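You operate a simulated robot arm through the tools that you are given. There is no shell and no other tool.

Carry out the task below with a simulated robot arm. There is one attempt and no reset: what you move stays moved.

## Task
Mash the lumps, then give the small blue tub one scoopful.
Fine: white masher in the lump tray till no lump is left; one red scoop of sugar from that tray; masher and scoop go back where they stood. Set down upright: white masher.

Only the result counts: the job must be done as asked and must still hold three seconds after the hand-in. Knocking over, shifting, dropping, spilling or breaking anything else fails it.

## Robot
A 7-joint arm with a two-finger parallel gripper, fixed in place. Base frame: the origin is on the floor under the middle of its stand, x ahead of it, y to its left, z up; the work surface is at about z = 0.88. Readings come in m, rad, newtons and seconds.
With the tool pointing down near the work surface it reaches from about 0.1 to 0.64 m from the base axis. Its first joint turns from -1.152 to 1.152 rad. Payload 1.57 kg.
The tool frame sits at the grasp point between the pads (the TCP): z along the fingers, y along the line on which they close. The tips reach 0.03 m beyond it. The gripper opens to 0.08 m. The fingers are 0.017 m wide and 0.012 m thick; the gripper's body (0.04 by 0.082 m) begins 0.08 m behind the TCP.
Orientation is told as [roll, pitch, yaw] about the base's x, y, z axes, in that order, counted from this pose: with the fingers straight down and closing along the base's y, the tool's x points along the base's -x, its y along +y and its z along -z.

## Interface
- The arm moves only by the tool apply_moves. Its argument "moves" is a list of rows, each a list of 7 numbers: the turn, a rotation vector about the tool's x, y, z in rad, then the shift along the tool's x, y, z in m, then the gripper command, from -1 (shut) to 1 (fully open), values between in proportion. In form: [[rx, ry, rz, x, y, z, jaw], ...]. A call has 1 to 20 rows; each row is the pose to reach, as a shift and turn from the pose commanded when the call began, along the tool's axes at that moment. A row lasts 0.2 s, in which the tool goes at most 0.05 m and 0.15 rad; a call with a longer step from one row to the next is refused whole, and so is a gripper value outside its range. Where a pose cannot be reached the arm comes as near as it can. A force on the tool above 40 N (or 10 N above the force at the start of the call, whichever is more), or a blocked arm, ends the call early, and 0.2 s more pass. Each finger travels about 0.072 m/s and halts on what it meets, pressing with about 43 N; the grip force reading is that of the motor and also rises with nothing between the fingers. The clock runs only during rows and for 0.2 s after the last one: add rows that repeat a pose to give the fingers time. The reply holds the time, the measured pose of the TCP, the force on the tool along the base axes, the opening and the grip force, in the units named above and with some noise, with the torque about the TCP (base axes, N m) and any sound that the robot's microphone picked up, and new pictures: "pictures" is both (left out), scene, wrist or none.
- Cameras (640 x 400 px; columns grow to the right, rows downward): "scene" is fixed at [0.0715, 0.4786, 1.3983]; the picture's right is [-0.29, -0.96, 0.00], its down [-0.76, 0.23, -0.61] and it looks along [0.58, -0.18, -0.79] (base axes); focal length 214 px, centre (320, 200). "wrist" rides on the gripper at [0.072, -0.007, -0.122] in the tool frame; the picture's right is [0.09, 1.00, 0.00], its down [-0.84, 0.08, -0.54] and it looks along [-0.54, 0.05, 0.84] (tool axes); focal length 238 px, centre (320, 200). There is no depth. A picture from a camera that has moved, and an enlarged one, comes with that camera's place and axes in the base frame and with its lens.
- close_up(camera, box): a new picture of the part [left, top, right, bottom] of that camera's present view, enlarged. It takes no simulated time.
- job_done(): hands the job in; it is judged then, once.

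Nothing tells you positions but the pictures and the camera data. Unless the task says otherwise, let go and move clear before handing in.

The tools are called as a command line: name --pt "numbers of a row" for each row, then --argument value for the rest, lists and objects as JSON in quotes. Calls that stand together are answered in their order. apply_moves: Moves the arm, as the interface text tells. Its arguments: {"type":"object","properties":{"moves":{"type":"array","items":{"type":"array","items":{"type":"number"}}},"pictures":{"type":"string","enum":["both","scene","wrist","none"]}},"required":["moves"]} The other tools are called the same way: close_up (camera, box) takes an enlarged picture of a part of a camera's view; job_done () hands the job in.

At the start:

```text
time_s: 0.0
eef_pos: [0.2673, 0.2808, 1.2102]
tool_rot: [0.0, 0.0, 0.0]
contact_force: [0.4, 0.3, 0.5]
torque: [0.0, 0.0, 0.01]
opening: 0.0798
finger_force: 0.1
```

scene: 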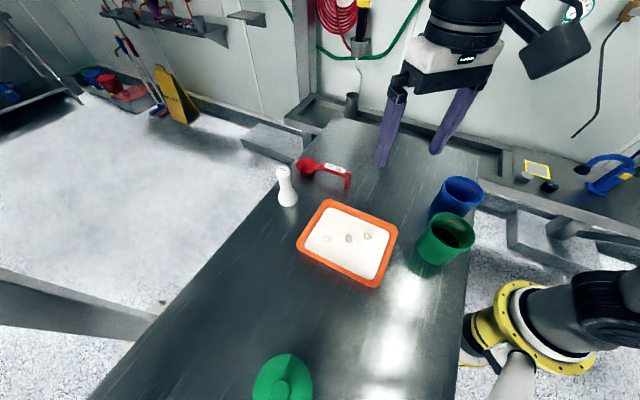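
wrist: 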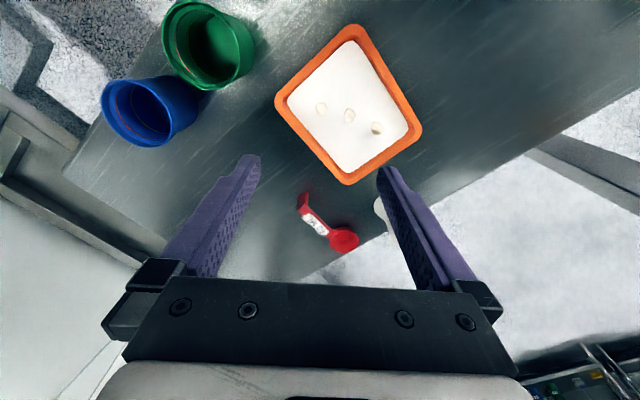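

I see an orange tray of white sugar with three lumps, a white masher standing left of it, a red scoop behind it, and blue and green tubs to the right. I'll take enlarged pictures first, to work out positions.

close_up --camera "scene" --box '[260, 140, 420, 240]'

close_up --camera "scene" --box '[380, 150, 540, 290]'

close_up --camera "wrist" --box '[260, 160, 420, 260]'

close_up --camera "scene" --box '[220, 180, 420, 400]'

```text
4.00 times, centred on (340, 190) of scene
camera zoom: at [0.0715, 0.4786, 1.3983], right [-0.29, -0.96, 0.0], down [-0.76, 0.23, -0.61], along [0.58, -0.18, -0.79], focal length 858 px, centre (240, 240)
```

zoom: 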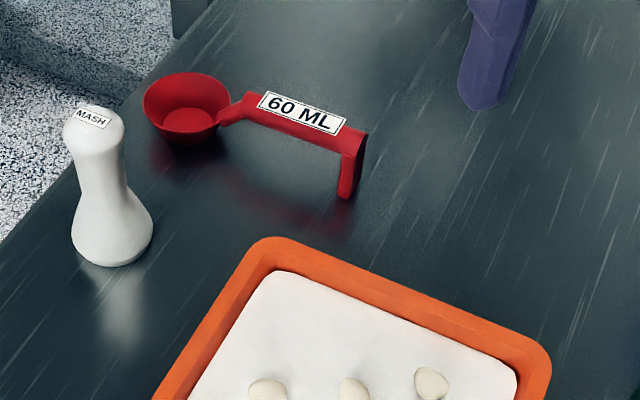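

```text
2.86 times, centred on (460, 220) of scene
camera zoom: at [0.0715, 0.4786, 1.3983], right [-0.29, -0.96, 0.0], down [-0.76, 0.23, -0.61], along [0.58, -0.18, -0.79], focal length 613 px, centre (-80, 143)
```

zoom: 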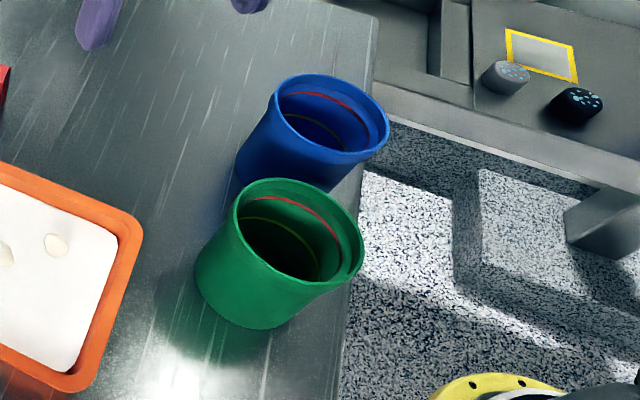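

```text
4.00 times, centred on (340, 210) of wrist
camera zoom: at [0.1955, 0.2753, 1.3324], right [-0.09, 1.0, 0.0], down [0.84, 0.08, 0.54], along [0.54, 0.05, -0.84], focal length 953 px, centre (240, 160)
```

zoom: 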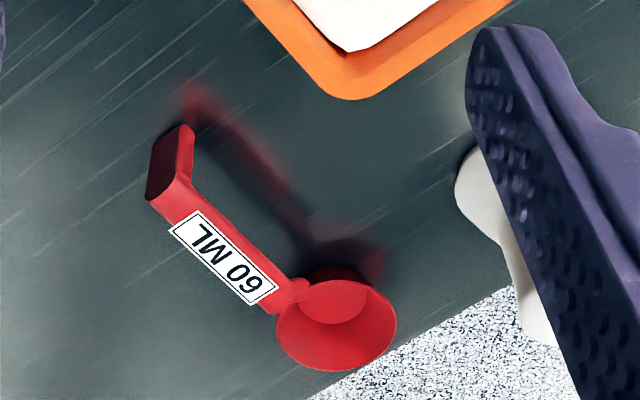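

```text
1.82 times, centred on (320, 290) of scene
camera zoom: at [0.0715, 0.4786, 1.3983], right [-0.29, -0.96, 0.0], down [-0.76, 0.23, -0.61], along [0.58, -0.18, -0.79], focal length 390 px, centre (320, 36)
```

zoom: 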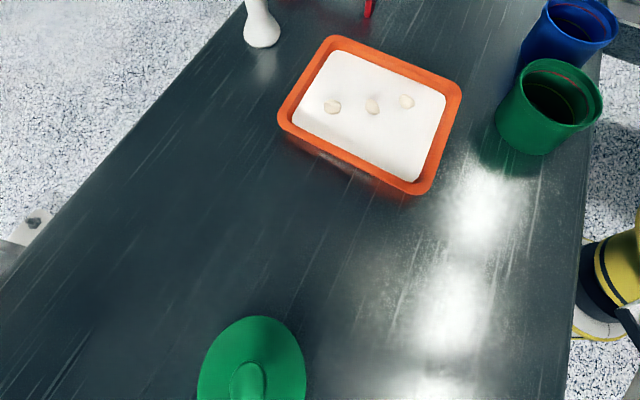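

The masher looks to be near (0.48, 0.454) and the scoop handle runs from about (0.47, 0.265) to its bowl at (0.576, 0.368). The tray centre is near (0.29, 0.338) and the blue tub near (0.29, 0.05). I'll take more close-ups to check the lumps and tubs.

close_up --camera "wrist" --box '[260, 10, 440, 190]'

close_up --camera "wrist" --box '[80, 0, 280, 170]'

close_up --camera "scene" --box '[290, 190, 410, 300]'

close_up --camera "scene" --box '[220, 330, 360, 400]'

```text
2.22 times, centred on (350, 100) of wrist
camera zoom: at [0.1955, 0.2753, 1.3324], right [-0.09, 1.0, 0.0], down [0.84, 0.08, 0.54], along [0.54, 0.05, -0.84], focal length 530 px, centre (253, 422)
```

zoom: 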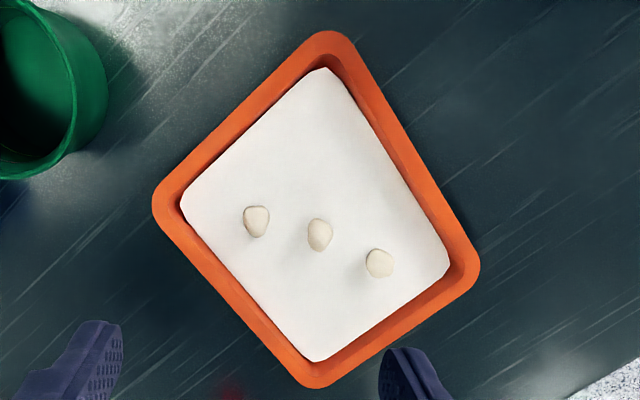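

```text
2.35 times, centred on (180, 85) of wrist
camera zoom: at [0.1955, 0.2753, 1.3324], right [-0.09, 1.0, 0.0], down [0.84, 0.08, 0.54], along [0.54, 0.05, -0.84], focal length 561 px, centre (649, 471)
```

zoom: 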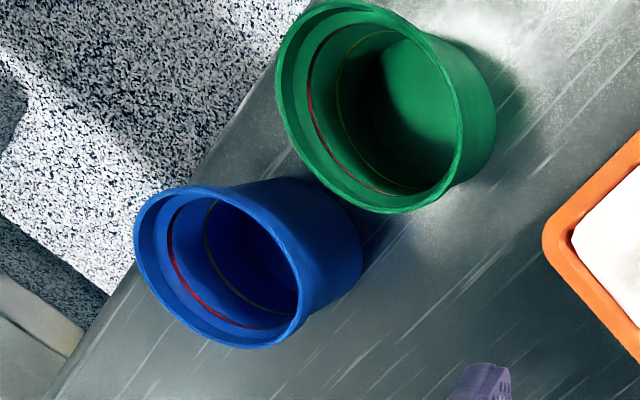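

```text
3.64 times, centred on (350, 245) of scene
camera zoom: at [0.0715, 0.4786, 1.3983], right [-0.29, -0.96, 0.0], down [-0.76, 0.23, -0.61], along [0.58, -0.18, -0.79], focal length 780 px, centre (211, 36)
```

zoom: 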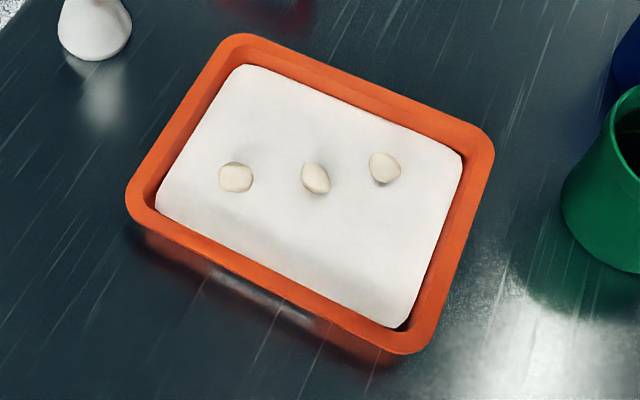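

```text
4.57 times, centred on (290, 365) of scene
camera zoom: at [0.0715, 0.4786, 1.3983], right [-0.29, -0.96, 0.0], down [-0.76, 0.23, -0.61], along [0.58, -0.18, -0.79], focal length 980 px, centre (457, -554)
```

zoom: 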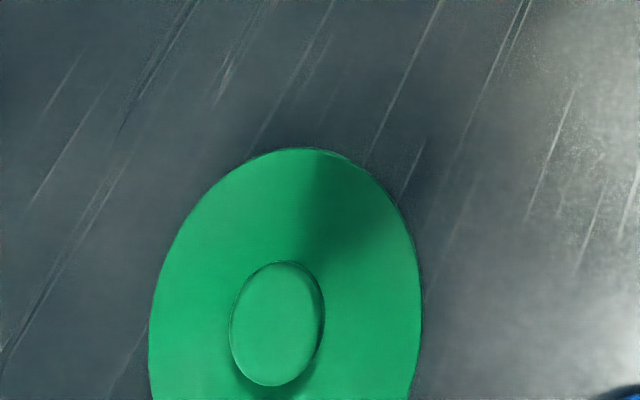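

There is something blue just below the edge of the scene picture. I'll look past the frame to be sure which tub is the "small blue" one.

close_up --camera "scene" --box '[0, 398, 640, 400]'

close_up --camera "scene" --box '[638, 0, 640, 400]'

close_up --camera "wrist" --box '[0, 0, 640, 2]'

```text
1.00 times, centred on (320, 399) of scene (not enlarged: the box is as wide or as high as the picture)
camera zoom: at [0.0715, 0.4786, 1.3983], right [-0.29, -0.96, 0.0], down [-0.76, 0.23, -0.61], along [0.58, -0.18, -0.79], focal length 214 px, centre (320, 1)
```

zoom: 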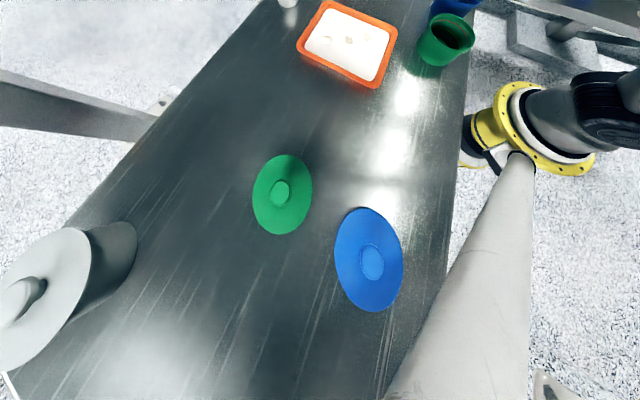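

```text
1.00 times, centred on (639, 200) of scene (not enlarged: the box is as wide or as high as the picture)
camera zoom: at [0.0715, 0.4786, 1.3983], right [-0.29, -0.96, 0.0], down [-0.76, 0.23, -0.61], along [0.58, -0.18, -0.79], focal length 214 px, centre (1, 200)
```

zoom: 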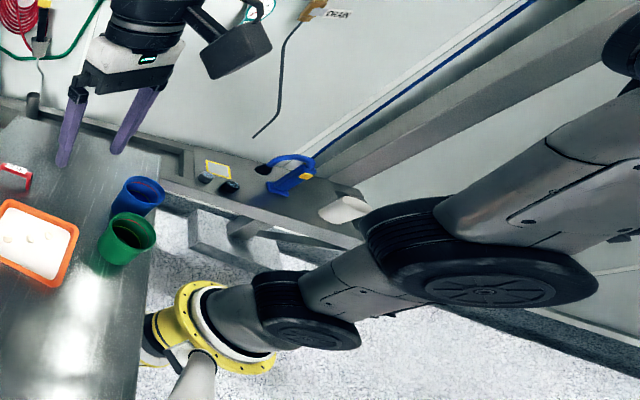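

```text
1.00 times, centred on (320, 1) of wrist (not enlarged: the box is as wide or as high as the picture)
camera zoom: at [0.1955, 0.2753, 1.3324], right [-0.09, 1.0, 0.0], down [0.84, 0.08, 0.54], along [0.54, 0.05, -0.84], focal length 238 px, centre (320, 399)
```

zoom: 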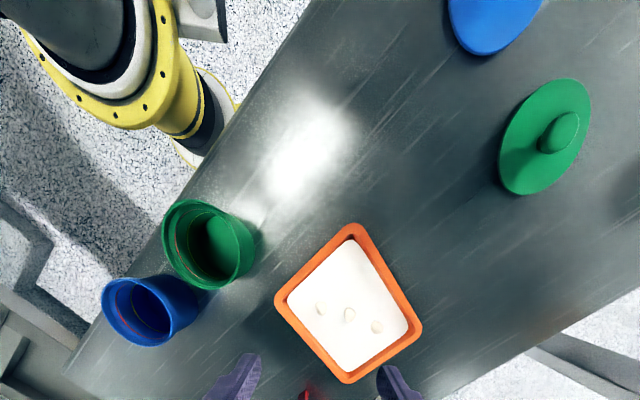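

The only blue tub stands beside the green one; the flat blue and green things are lids, which I'll leave alone. Next I turn the tool to line up with the 45° layout and move toward the masher for a better look.

apply_moves --pt "0 0 -0.131 -0.022 0.0165 0.015 1" --pt "0 0 -0.262 -0.044 0.033 0.03 1" --pt "0 0 -0.393 -0.066 0.0495 0.045 1" --pt "0 0 -0.524 -0.088 0.066 0.06 1" --pt "0 0 -0.655 -0.11 0.0825 0.075 1" --pt "0 0 -0.7854 -0.132 0.099 0.09 1" --pt "0 0 -0.7854 -0.132 0.099 0.09 1"

```text
time_s: 1.6
eef_pos: [0.4001, 0.3798, 1.1168]
tool_rot: [0.001, 0.001, 0.788]
contact_force: [0.0, -0.4, 0.7]
torque: [-0.01, -0.02, 0.0]
opening: 0.0797
finger_force: 0.1
camera wrist: at [0.354, 0.3249, 1.2393], right [-0.77, 0.64, 0.0], down [0.54, 0.65, 0.54], along [0.35, 0.42, -0.84], focal length 238 px, centre (320, 200)
```

scene: 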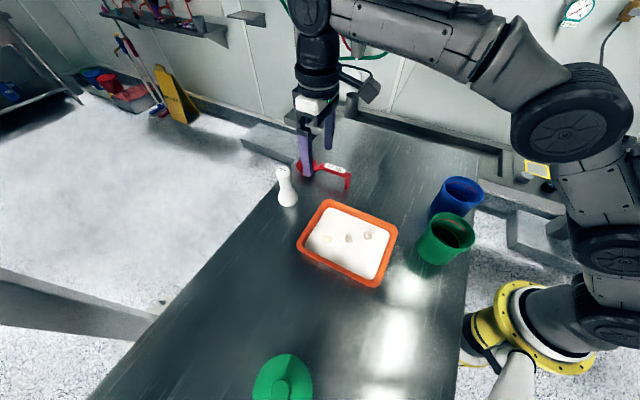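
wrist: 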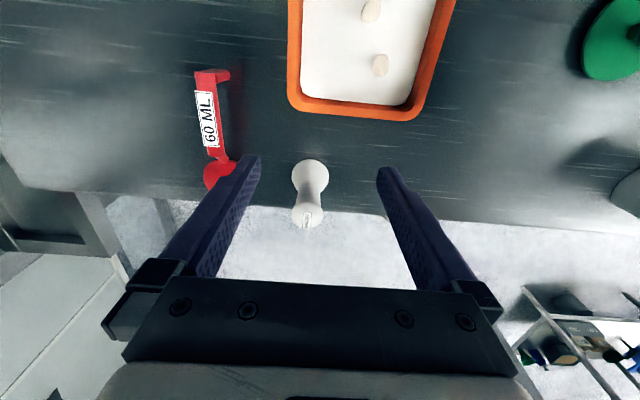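

Now the masher stands between the fingers in the wrist view, with the scoop at left. I'll enlarge both to measure them.

close_up --camera "wrist" --box '[265, 145, 361, 241]'

close_up --camera "wrist" --box '[140, 60, 300, 200]'

close_up --camera "scene" --box '[250, 140, 370, 220]'

```text
4.17 times, centred on (313, 193) of wrist
camera zoom: at [0.354, 0.3249, 1.2393], right [-0.77, 0.64, 0.0], down [0.54, 0.65, 0.54], along [0.35, 0.42, -0.84], focal length 993 px, centre (349, 229)
```

zoom: 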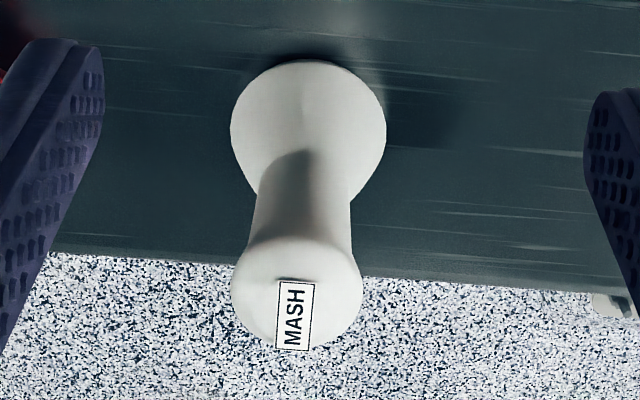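

```text
2.86 times, centred on (220, 130) of wrist
camera zoom: at [0.354, 0.3249, 1.2393], right [-0.77, 0.64, 0.0], down [0.54, 0.65, 0.54], along [0.35, 0.42, -0.84], focal length 681 px, centre (606, 400)
```

zoom: 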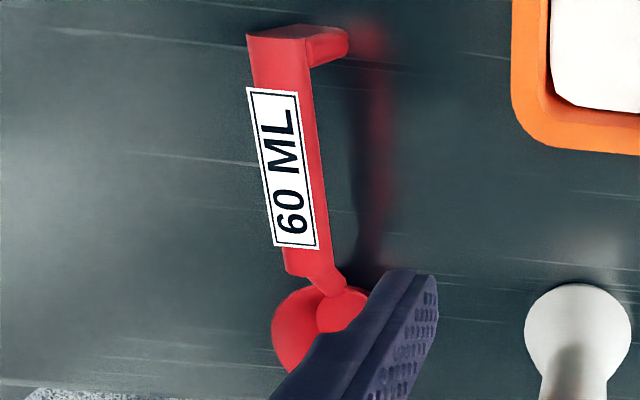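

```text
5.00 times, centred on (310, 180) of scene
camera zoom: at [0.0715, 0.4786, 1.3983], right [-0.29, -0.96, 0.0], down [-0.76, 0.23, -0.61], along [0.58, -0.18, -0.79], focal length 1072 px, centre (370, 300)
```

zoom: 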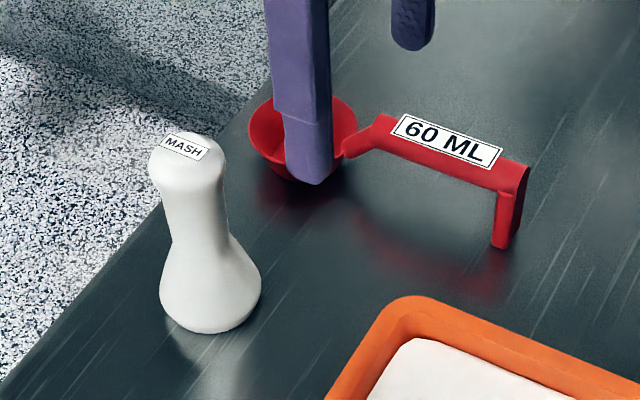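

Masher axis is at about (0.4825, 0.454), base about 6 cm wide, head about 4 cm wide, top at about z = 1.007. I'll move above it and check alignment before going down.

apply_moves --pt "0 0 0 -0.037 -0.002 0.01 1" --pt "0 0 0 -0.074 -0.004 0.03 1" --pt "0 0 0 -0.1107 -0.006 0.05 1" --pt "0 0 0 -0.1107 -0.006 0.05 1"

close_up --camera "scene" --box '[240, 100, 400, 220]'

```text
time_s: 2.6
eef_pos: [0.4393, 0.4138, 1.0731]
tool_rot: [0.002, -0.001, 0.786]
contact_force: [0.0, -0.3, -1.4]
torque: [0.03, 0.02, 0.01]
opening: 0.0804
finger_force: 0.1
out of reach, approached as far as the arm can: row 2, 3, 4
camera wrist: at [0.3933, 0.3592, 1.1953], right [-0.77, 0.64, 0.0], down [0.54, 0.65, 0.54], along [0.35, 0.42, -0.84], focal length 238 px, centre (320, 200)
```

scene: 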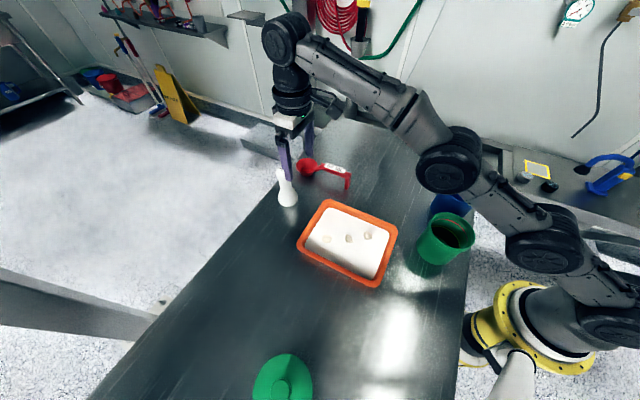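
wrist: 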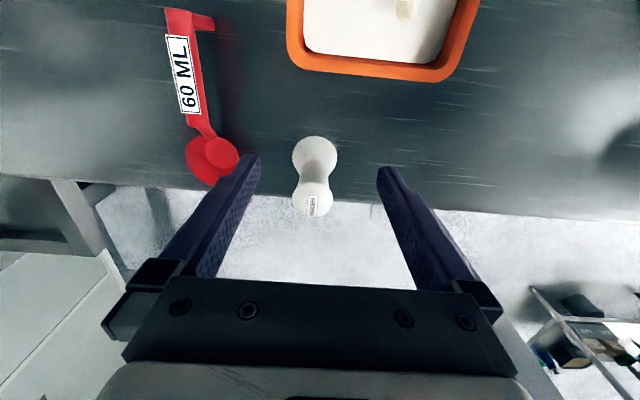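

```text
3.33 times, centred on (320, 160) of scene
camera zoom: at [0.0715, 0.4786, 1.3983], right [-0.29, -0.96, 0.0], down [-0.76, 0.23, -0.61], along [0.58, -0.18, -0.79], focal length 715 px, centre (320, 333)
```

zoom: 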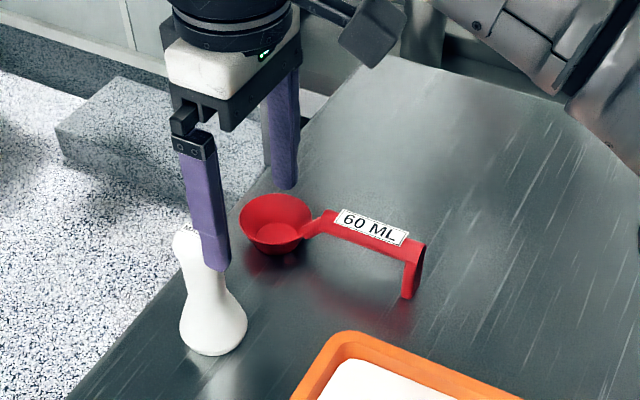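

With the tool vertical, the masher is out of reach: the arm stopped at r = 0.60. I'll lean the fingers outward to gain reach, turning about the TCP high above everything.

apply_moves --pt "0 -0.13 0 0 0 0 1" --pt "0 -0.26 0 0 0 0 1" --pt "0 -0.39 0 0 0 0 1" --pt "0 -0.52 0 0 0 0 1" --pt "0 -0.65 0 0 0 0 1" --pt "0 -0.7 0 0 0 0 1" --pt "0 -0.7 0 0 0 0 1"

close_up --camera "scene" --box '[240, 100, 400, 220]'

```text
time_s: 4.2
eef_pos: [0.4365, 0.4166, 1.0733]
tool_rot: [-0.002, -0.701, 0.786]
contact_force: [-0.4, -0.1, 0.3]
torque: [-0.02, -0.01, -0.02]
opening: 0.0802
finger_force: 0.1
camera wrist: at [0.347, 0.3173, 1.1202], right [-0.75, 0.65, -0.06], down [0.15, 0.26, 0.95], along [0.64, 0.71, -0.29], focal length 238 px, centre (320, 200)
```

scene: 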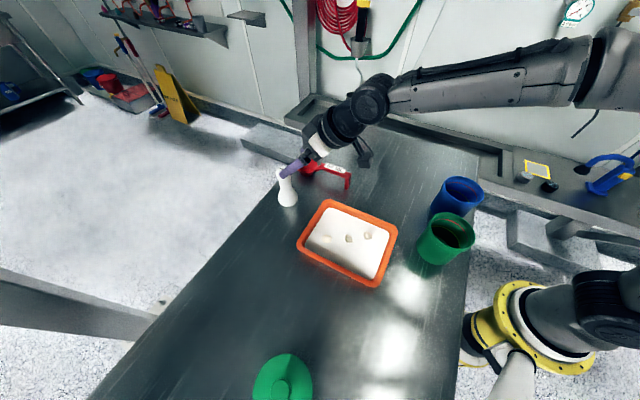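
wrist: 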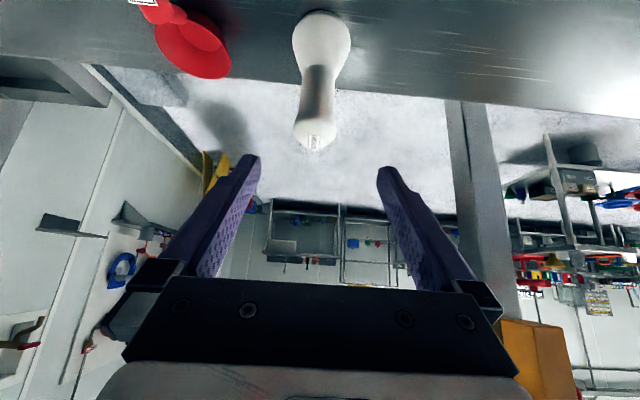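

```text
3.33 times, centred on (320, 160) of scene
camera zoom: at [0.0714, 0.4786, 1.3983], right [-0.29, -0.96, 0.0], down [-0.76, 0.23, -0.61], along [0.58, -0.18, -0.79], focal length 715 px, centre (320, 333)
```

zoom: 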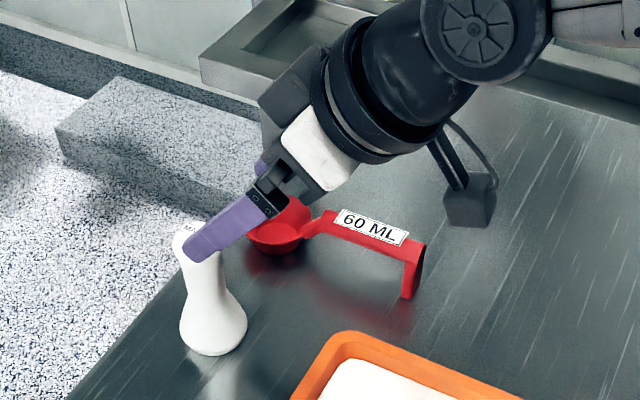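

The tilt gives the needed reach, and the masher head lines up between the fingers. Now I slide down along the tool axis to the masher's neck at about z = 0.965, fingers open.

apply_moves --pt "0 0 0 0.0247 -0.006 0.01 1" --pt "0 0 0 0.0247 -0.006 0.045 1" --pt "0 0 0 0.0247 -0.006 0.08 1" --pt "0 0 0 0.0247 -0.006 0.105 1" --pt "0 0 0 0.0247 -0.006 0.1208 1" --pt "0 0 0 0.0247 -0.006 0.1208 1"

close_up --camera "scene" --box '[240, 120, 360, 220]'

```text
time_s: 5.6
eef_pos: [0.4822, 0.4511, 0.9634]
tool_rot: [-0.001, -0.7, 0.787]
contact_force: [-0.1, 0.2, -0.1]
torque: [0.0, -0.02, -0.01]
opening: 0.0801
finger_force: 0.0
camera wrist: at [0.393, 0.3531, 1.0107], right [-0.75, 0.65, -0.06], down [0.15, 0.26, 0.95], along [0.64, 0.71, -0.29], focal length 238 px, centre (320, 200)
```

scene: 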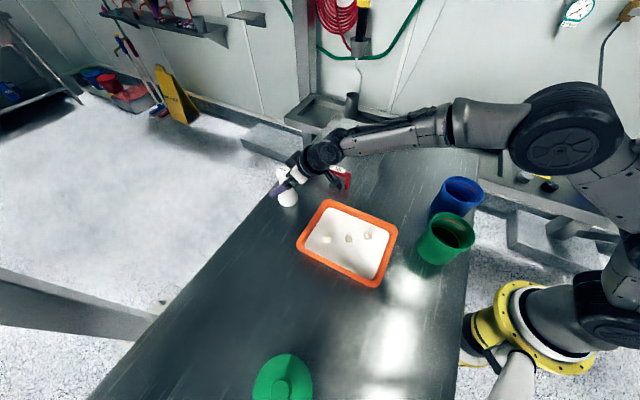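
wrist: 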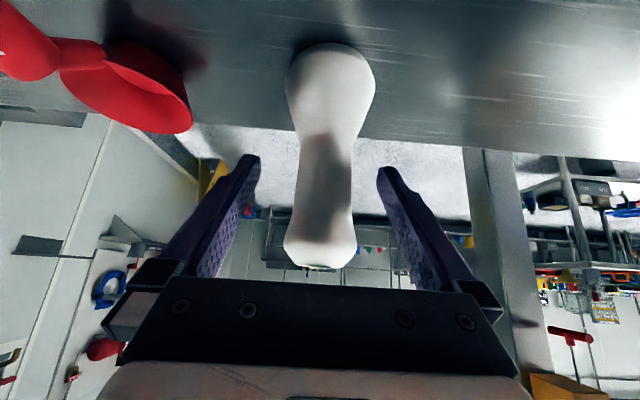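

```text
4.00 times, centred on (300, 170) of scene
camera zoom: at [0.0715, 0.4786, 1.3983], right [-0.29, -0.96, 0.0], down [-0.76, 0.23, -0.61], along [0.58, -0.18, -0.79], focal length 858 px, centre (400, 320)
```

zoom: 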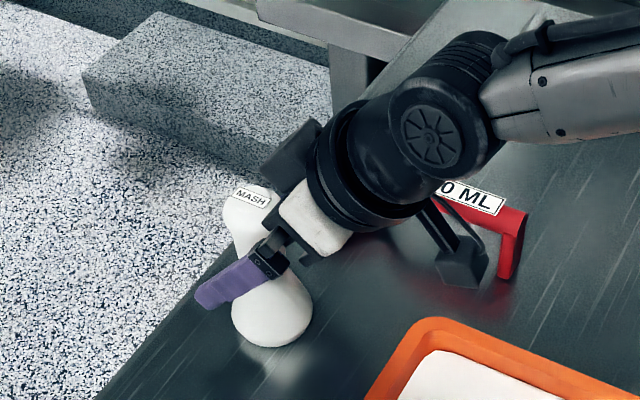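

The fingers straddle the neck with the masher about 2–3 mm off centre toward +y'. I'll shift by that much and close.

apply_moves --pt "0 0 0 0 0.0025 0.001 1" --pt "0 0 0 0 0.0025 0.001 0" --pt "0 0 0 0 0.0025 0.001 -1" --pt "0 0 0 0 0.0025 0.001 -1" --pt "0 0 0 0 0.0025 0.001 -1" --pt "0 0 0 0 0.0025 0.001 -1"

```text
time_s: 7.0
eef_pos: [0.4814, 0.4547, 0.9645]
tool_rot: [0.0, -0.7, 0.785]
contact_force: [0.7, 0.4, 0.9]
torque: [-0.04, -0.06, -0.01]
opening: 0.033
finger_force: 41.5
camera wrist: at [0.3912, 0.3552, 1.01], right [-0.75, 0.65, -0.06], down [0.15, 0.26, 0.95], along [0.64, 0.71, -0.29], focal length 238 px, centre (320, 200)
```

scene: 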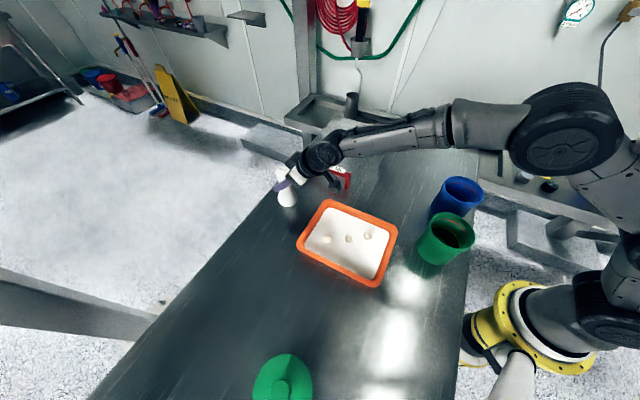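
wrist: 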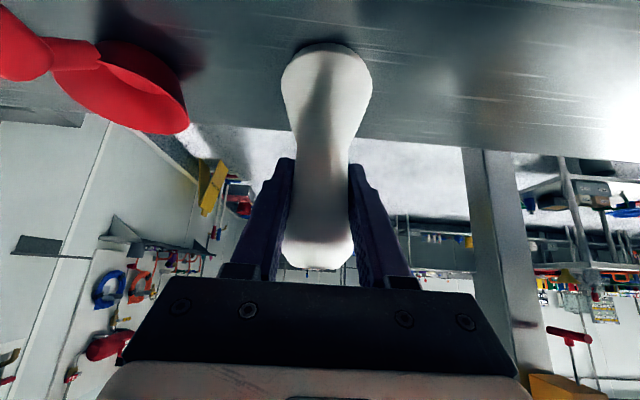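

The masher is gripped (opening 0.033, force 41 N) at TCP (0.481, 0.455, 0.9645). Next I lift it 8 cm straight up and carry it, upright, over the middle lump.

apply_moves --pt "0 0 0 -0.0129 0 -0.0153 -1" --pt "0 0 0 -0.0387 0 -0.0459 -1" --pt "0 0 0 -0.0515 0 -0.0612 -1" --pt "0 0 0 -0.0178 0.0099 -0.0896 -1" --pt "0 0 0 0.0159 0.0198 -0.118 -1" --pt "0 0 0 0.0495 0.0298 -0.1463 -1" --pt "0 0 0 0.0832 0.0397 -0.1747 -1" --pt "0 0 0 0.1169 0.0496 -0.203 -1" --pt "0 0 0 0.1169 0.0496 -0.203 -1"

close_up --camera "scene" --box '[270, 120, 450, 300]'

```text
time_s: 9.0
eef_pos: [0.2949, 0.3332, 1.0435]
tool_rot: [0.001, -0.7, 0.784]
contact_force: [0.5, 0.0, -2.3]
torque: [0.03, 0.03, -0.03]
opening: 0.0331
finger_force: 40.6
camera wrist: at [0.2052, 0.2345, 1.0898], right [-0.75, 0.65, -0.06], down [0.15, 0.26, 0.95], along [0.64, 0.71, -0.3], focal length 238 px, centre (320, 200)
```

scene: 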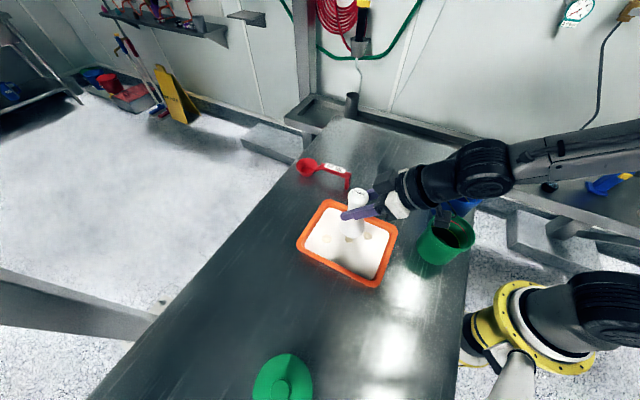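
wrist: 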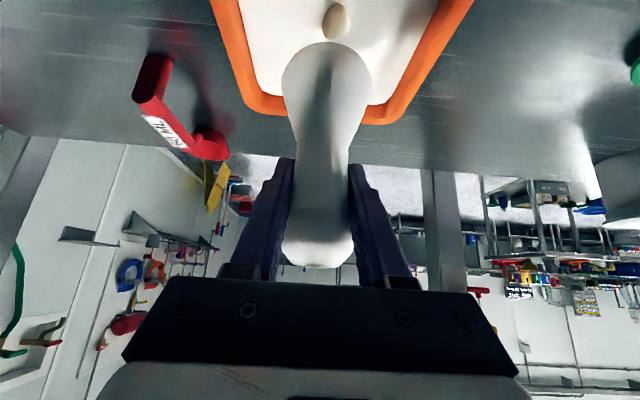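

```text
2.22 times, centred on (360, 210) of scene
camera zoom: at [0.0715, 0.4786, 1.3983], right [-0.29, -0.96, 0.0], down [-0.76, 0.23, -0.61], along [0.58, -0.18, -0.79], focal length 477 px, centre (231, 178)
```

zoom: 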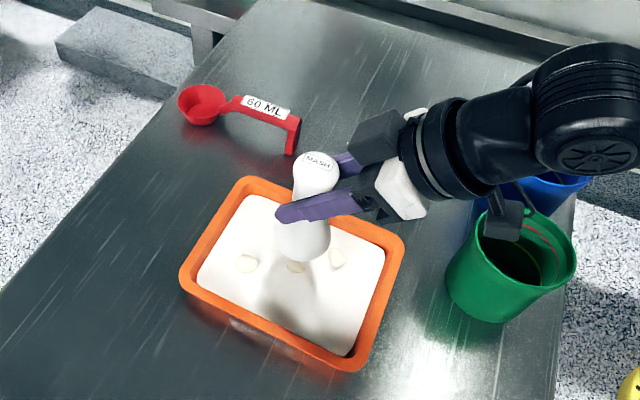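

The masher hangs upright over the tray. To keep the wrist camera away from the green tub, I'll swing the tool about the vertical by −0.4 rad, centre over the middle lump and lower most of the way.

apply_moves --pt "0.0859 0 0.102 0.0016 0.0035 -0.0014 -1" --pt "0.1718 0 0.204 0.0016 0.0035 -0.0014 -1" --pt "0.2577 0 0.3059 0.0016 0.0035 -0.0014 -1" --pt "0.2577 0 0.3059 0.0145 0.0035 0.0139 -1" --pt "0.2577 0 0.3059 0.0209 0.0035 0.0215 -1" --pt "0.2577 0 0.3059 0.0209 0.0035 0.0215 -1"

close_up --camera "scene" --box '[270, 150, 450, 300]'

```text
time_s: 10.4
eef_pos: [0.2878, 0.3347, 1.0152]
tool_rot: [0.0, -0.701, 0.387]
contact_force: [-0.1, 0.2, -3.0]
torque: [0.01, 0.02, -0.01]
opening: 0.033
finger_force: 41.2
camera wrist: at [0.1666, 0.2793, 1.0619], right [-0.44, 0.9, -0.06], down [0.24, 0.18, 0.95], along [0.87, 0.41, -0.29], focal length 238 px, centre (320, 200)
```

scene: 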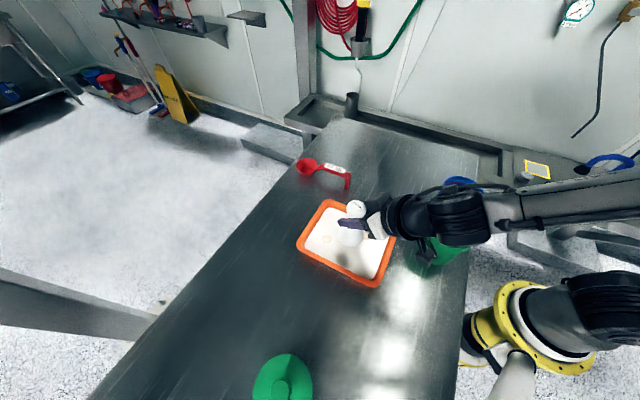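
wrist: 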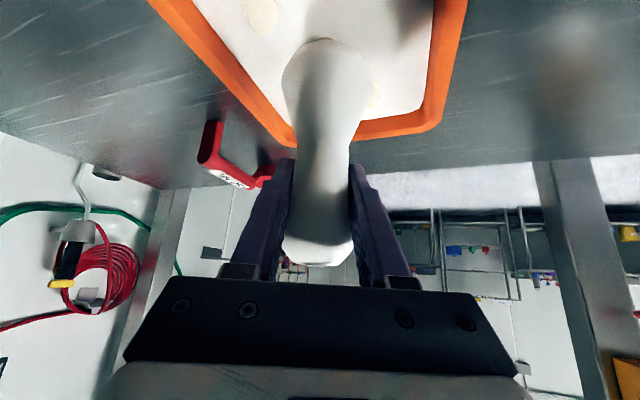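

```text
2.67 times, centred on (360, 225) of scene
camera zoom: at [0.0715, 0.4786, 1.3983], right [-0.29, -0.96, 0.0], down [-0.76, 0.23, -0.61], along [0.58, -0.18, -0.79], focal length 572 px, centre (213, 133)
```

zoom: 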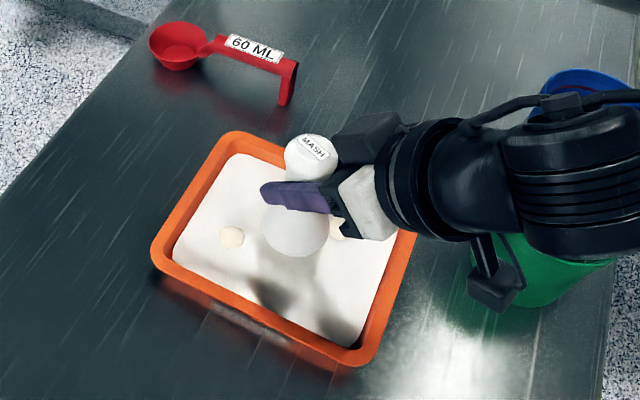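

The masher is centred over the middle lump with its base at about z = 0.931. I'll lower it in small steps and watch the force.

apply_moves --pt "0 0 0 0.0052 0 0.0061 -1" --pt "0 0 0 0.009 0 0.0107 -1" --pt "0 0 0 0.0116 0 0.0138 -1" --pt "0 0 0 0.0129 0 0.0153 -1" --pictures "scene"

```text
time_s: 11.4
eef_pos: [0.2861, 0.334, 0.9951]
tool_rot: [-0.001, -0.7, 0.386]
contact_force: [1.1, -0.5, -3.1]
torque: [-0.02, -0.04, -0.02]
opening: 0.0333
finger_force: 41.1
```

scene: 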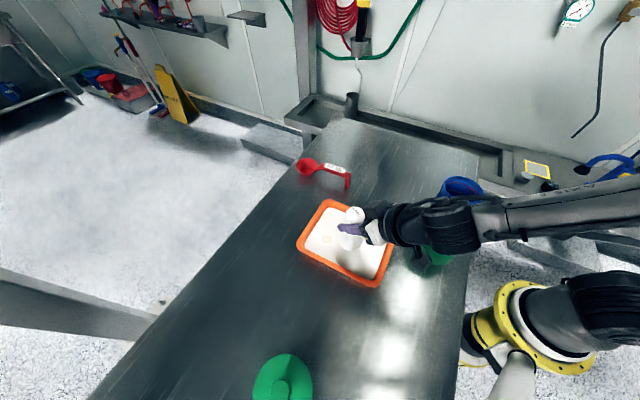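

No contact yet, with the base at about 0.911. Continuing down in 3 mm steps.

apply_moves --pt "0 0 0 0.0019 0 0.0023 -1" --pt "0 0 0 0.0039 0 0.0046 -1" --pt "0 0 0 0.0058 0 0.0069 -1" --pt "0 0 0 0.0064 0 0.0076 -1" --pt "0 0 0 0.0064 0 0.0076 -1" --pictures "scene"

close_up --camera "scene" --box '[290, 190, 410, 300]'

```text
time_s: 12.6
eef_pos: [0.286, 0.336, 0.9855]
tool_rot: [0.001, -0.7, 0.386]
contact_force: [0.3, 0.2, -2.5]
torque: [0.01, -0.01, 0.01]
opening: 0.0329
finger_force: 40.8
```

scene: 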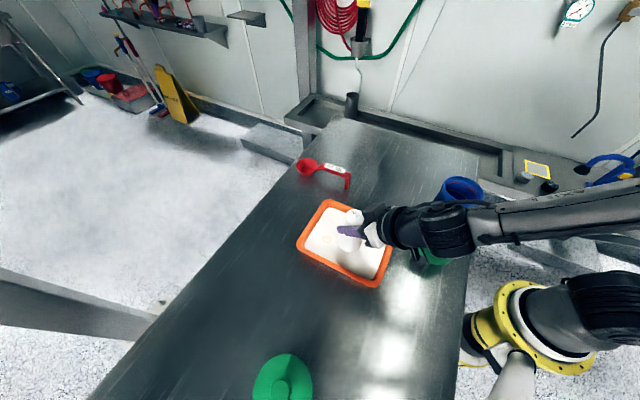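

```text
3.64 times, centred on (350, 245) of scene
camera zoom: at [0.0715, 0.4786, 1.3983], right [-0.29, -0.96, 0.0], down [-0.76, 0.23, -0.61], along [0.58, -0.18, -0.79], focal length 780 px, centre (211, 36)
```

zoom: 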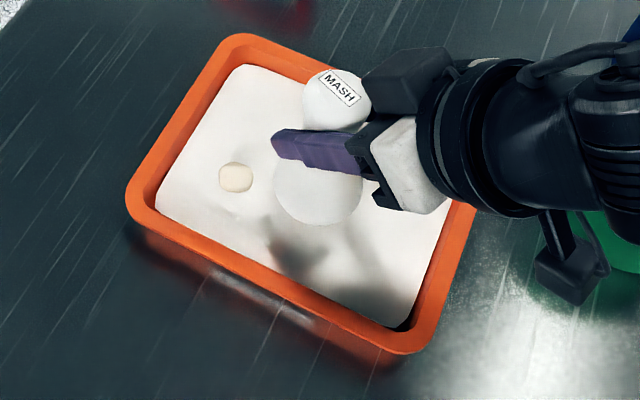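

The base is at about 0.901, close to the surface, and still no force. Going a bit further.

apply_moves --pt "0 0 0 0.0019 0 0.0023 -1" --pt "0 0 0 0.0039 0 0.0046 -1" --pt "0 0 0 0.0052 0 0.0061 -1" --pt "0 0 0 0.0052 0 0.0061 -1" --pictures "scene"

close_up --camera "scene" --box '[290, 190, 410, 300]'

```text
time_s: 13.6
eef_pos: [0.287, 0.3363, 0.9779]
tool_rot: [0.0, -0.699, 0.386]
contact_force: [-0.5, -0.1, -2.7]
torque: [0.0, 0.0, 0.01]
opening: 0.0331
finger_force: 41.5
```

scene: 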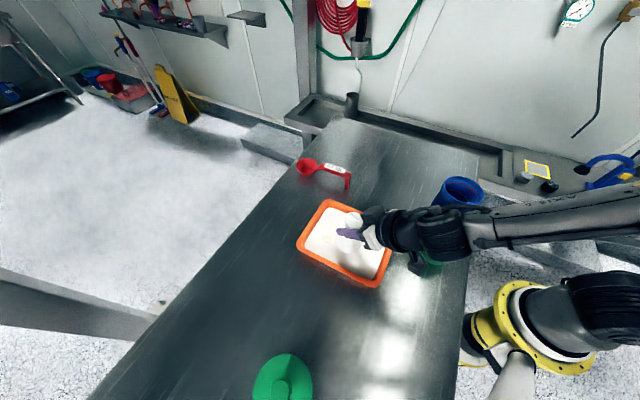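

```text
3.64 times, centred on (350, 245) of scene
camera zoom: at [0.0715, 0.4786, 1.3983], right [-0.29, -0.96, 0.0], down [-0.76, 0.23, -0.61], along [0.58, -0.18, -0.79], focal length 780 px, centre (211, 36)
```

zoom: 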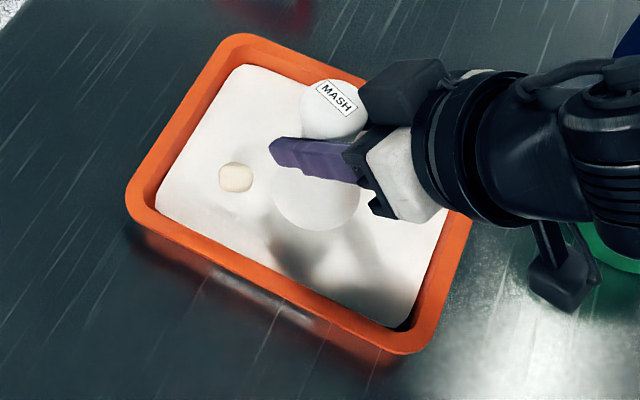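

Still only the masher's weight on the sensor, with the base at about 0.893. Continuing carefully.

apply_moves --pt "0 0 0 0.0013 0 0.0015 -1" --pt "0 0 0 0.0026 0 0.0031 -1" --pt "0 0 0 0.0039 0 0.0046 -1" --pt "0 0 0 0.0039 0 0.0046 -1" --pictures "scene"

close_up --camera "scene" --box '[310, 200, 390, 270]'

```text
time_s: 14.6
eef_pos: [0.2871, 0.3354, 0.9722]
tool_rot: [0.001, -0.701, 0.386]
contact_force: [-1.5, -0.6, 4.8]
torque: [-0.25, 0.06, -0.05]
opening: 0.033
finger_force: 40.6
```

scene: 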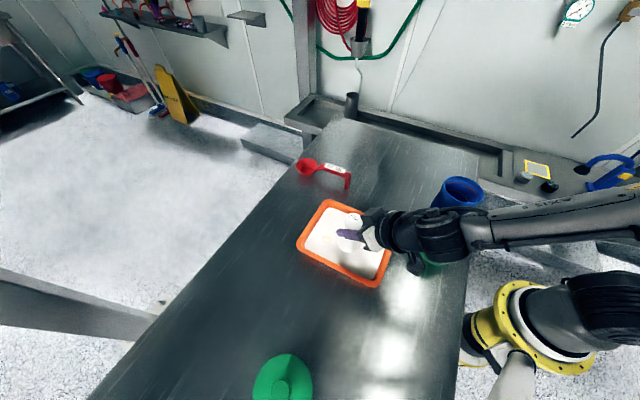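

```text
5.71 times, centred on (350, 235) of scene
camera zoom: at [0.0714, 0.4785, 1.3984], right [-0.29, -0.96, 0.0], down [-0.76, 0.23, -0.61], along [0.58, -0.18, -0.79], focal length 1226 px, centre (149, 0)
```

zoom: 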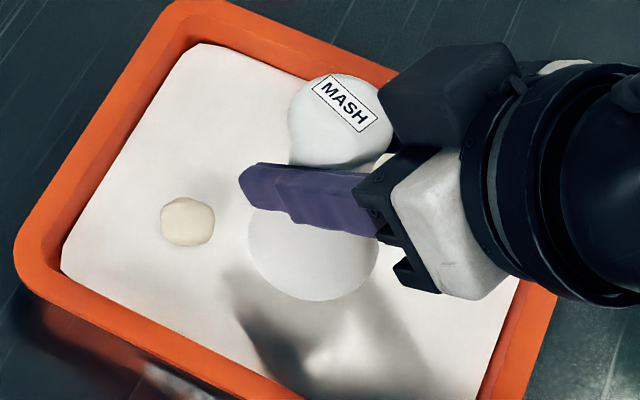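

Contact now: the vertical force rose by about 7 N at a base height of about 0.888. I'll press harder in small steps.

apply_moves --pt "0 0 0 0.0006 0 0.0008 -1" --pt "0 0 0 0.0013 0 0.0015 -1" --pt "0 0 0 0.0019 0 0.0023 -1" --pt "0 0 0 0.0019 0 0.0023 -1" --pictures "scene"

close_up --camera "scene" --box '[310, 200, 390, 270]'

```text
time_s: 15.6
eef_pos: [0.2877, 0.3351, 0.9715]
tool_rot: [0.005, -0.708, 0.385]
contact_force: [-1.6, -5.9, 28.4]
torque: [-0.68, 0.09, -0.06]
opening: 0.0332
finger_force: 40.8
```

scene: 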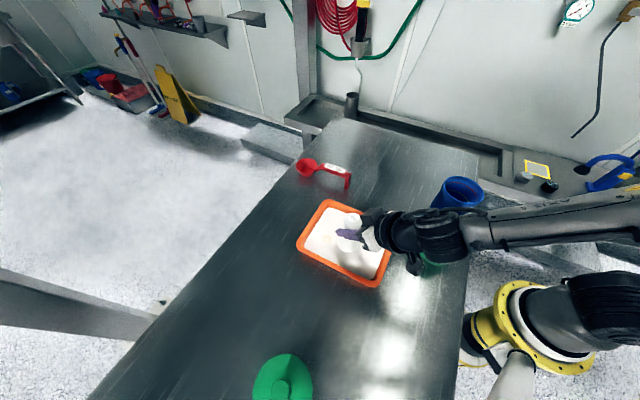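

```text
5.71 times, centred on (350, 235) of scene
camera zoom: at [0.0712, 0.4781, 1.3985], right [-0.29, -0.96, 0.0], down [-0.76, 0.23, -0.61], along [0.58, -0.18, -0.79], focal length 1226 px, centre (149, 0)
```

zoom: 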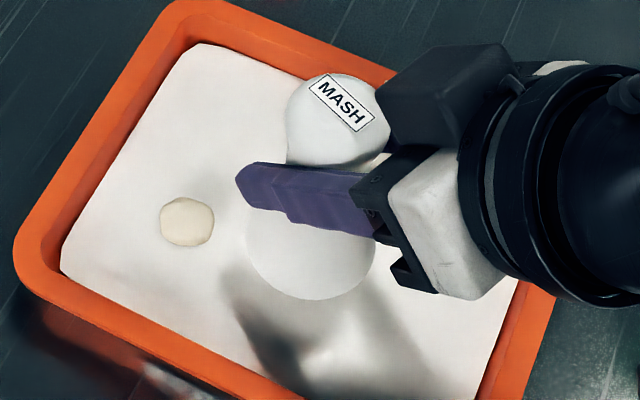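

Force is at about 28 N and stiff. I'll lift the masher a few centimetres and look at what happened to the middle lump.

apply_moves --pt "0 0 0 -0.0129 0 -0.0153 -1" --pt "0 0 0 -0.0322 0 -0.0382 -1" --pt "0 0 0 -0.0354 -0.03 -0.0421 -1" --pt "0 0 0 -0.0354 -0.03 -0.0421 -1"

close_up --camera "scene" --box '[290, 190, 410, 300]'

close_up --camera "wrist" --box '[140, 0, 480, 160]'

```text
time_s: 16.6
eef_pos: [0.2968, 0.3053, 1.0232]
tool_rot: [-0.002, -0.698, 0.386]
contact_force: [0.3, -0.6, -2.6]
torque: [0.0, -0.04, 0.01]
opening: 0.0334
finger_force: 41.2
camera wrist: at [0.1758, 0.2498, 1.0693], right [-0.44, 0.9, -0.06], down [0.24, 0.18, 0.95], along [0.86, 0.41, -0.3], focal length 238 px, centre (320, 200)
```

scene: 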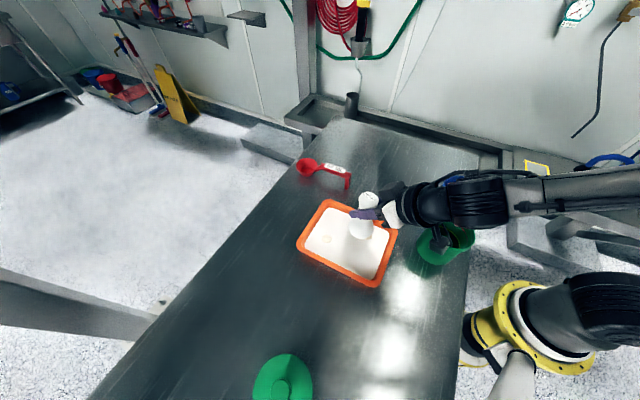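
wrist: 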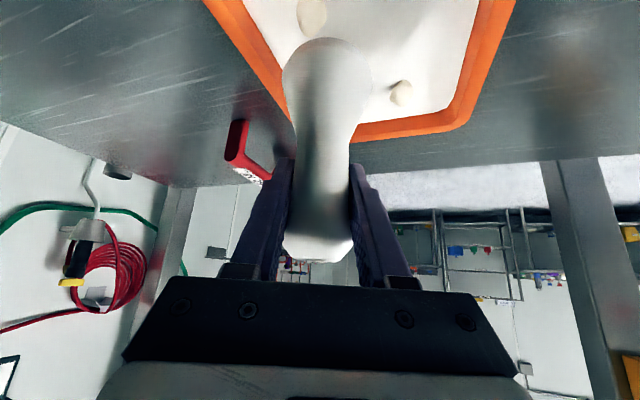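

```text
3.64 times, centred on (350, 245) of scene
camera zoom: at [0.0715, 0.4786, 1.3983], right [-0.29, -0.96, 0.0], down [-0.76, 0.23, -0.61], along [0.58, -0.18, -0.79], focal length 780 px, centre (211, 36)
```

zoom: 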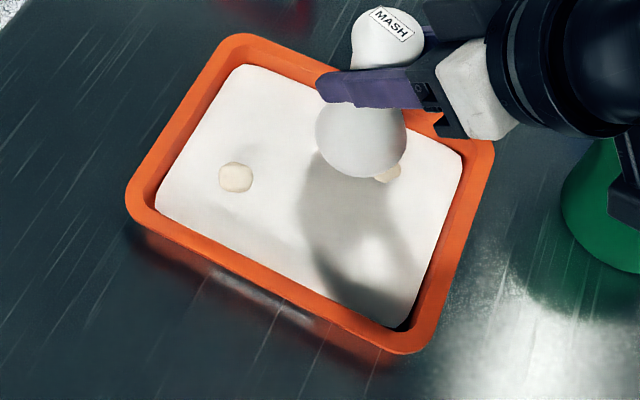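

```text
1.88 times, centred on (310, 80) of wrist
camera zoom: at [0.1758, 0.2498, 1.0693], right [-0.44, 0.9, -0.06], down [0.24, 0.18, 0.95], along [0.86, 0.41, -0.3], focal length 449 px, centre (339, 426)
```

zoom: 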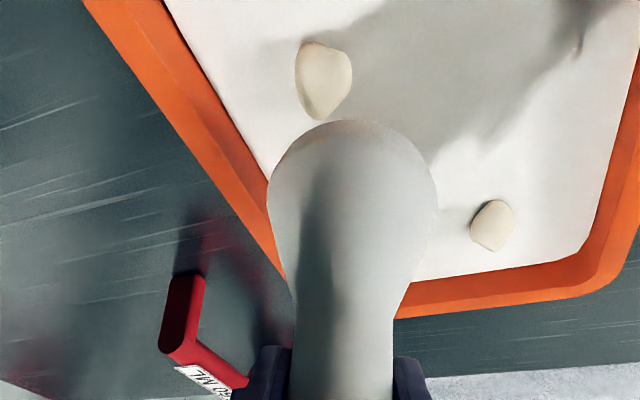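

The middle lump is gone; two lumps remain. Now I move over the lump nearest the green tub, staying off the tray wall, and press to the same depth.

apply_moves --pt "0 0 0 0.018 -0.0066 -0.0151 -1" --pt "0 0 0 0.0309 -0.0066 0.0002 -1" --pt "0 0 0 0.0405 -0.0066 0.0117 -1" --pt "0 0 0 0.0457 -0.0066 0.0178 -1" --pt "0 0 0 0.0483 -0.0066 0.0208 -1" --pt "0 0 0 0.0502 -0.0066 0.0231 -1" --pt "0 0 0 0.0502 -0.0066 0.0231 -1"

close_up --camera "scene" --box '[290, 190, 410, 300]'

```text
time_s: 18.2
eef_pos: [0.2793, 0.2923, 0.9748]
tool_rot: [0.001, -0.7, 0.385]
contact_force: [-0.1, 0.1, -2.6]
torque: [-0.01, 0.02, 0.0]
opening: 0.0334
finger_force: 40.8
camera wrist: at [0.1578, 0.2368, 1.0206], right [-0.44, 0.9, -0.06], down [0.24, 0.18, 0.95], along [0.87, 0.41, -0.29], focal length 238 px, centre (320, 200)
```

scene: 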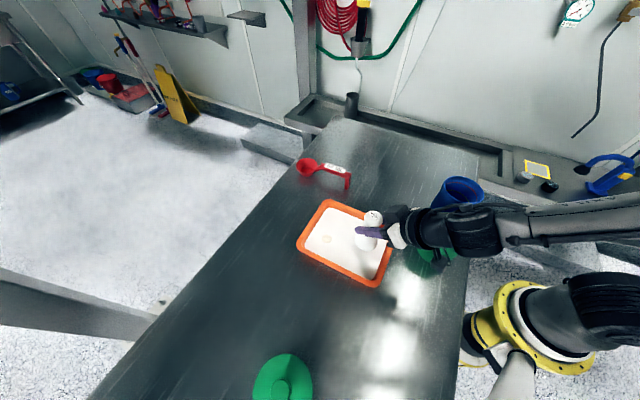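
wrist: 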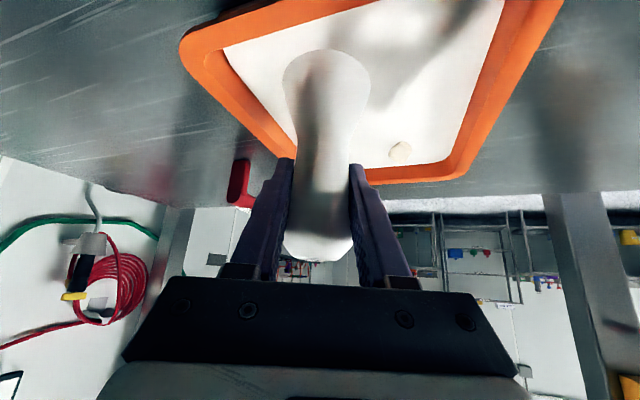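

```text
3.64 times, centred on (350, 245) of scene
camera zoom: at [0.0715, 0.4786, 1.3983], right [-0.29, -0.96, 0.0], down [-0.76, 0.23, -0.61], along [0.58, -0.18, -0.79], focal length 780 px, centre (211, 36)
```

zoom: 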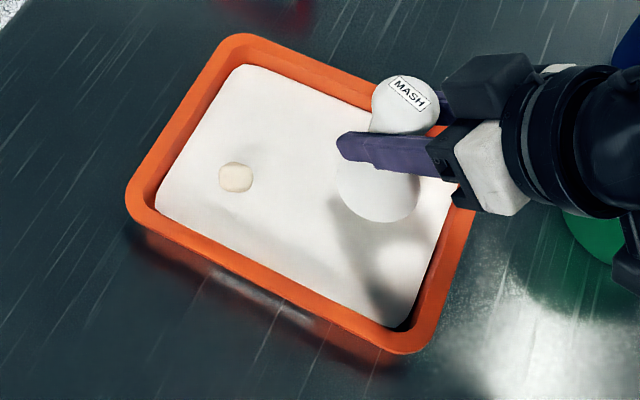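

The base is at about 0.890, with no contact yet. Pressing the last few millimetres until the force builds.

apply_moves --pt "0 0 0 0.0008 0 0.0009 -1" --pt "0 0 0 0.0016 0 0.0019 -1" --pt "0 0 0 0.0022 0 0.0027 -1" --pt "0 0 0 0.0028 0 0.0034 -1" --pt "0 0 0 0.0028 0 0.0034 -1" --pictures "none"

```text
time_s: 19.4
eef_pos: [0.2792, 0.2932, 0.9725]
tool_rot: [0.003, -0.707, 0.384]
contact_force: [1.1, -2.1, 22.7]
torque: [-0.76, 0.02, -0.01]
opening: 0.0332
finger_force: 41.1
```

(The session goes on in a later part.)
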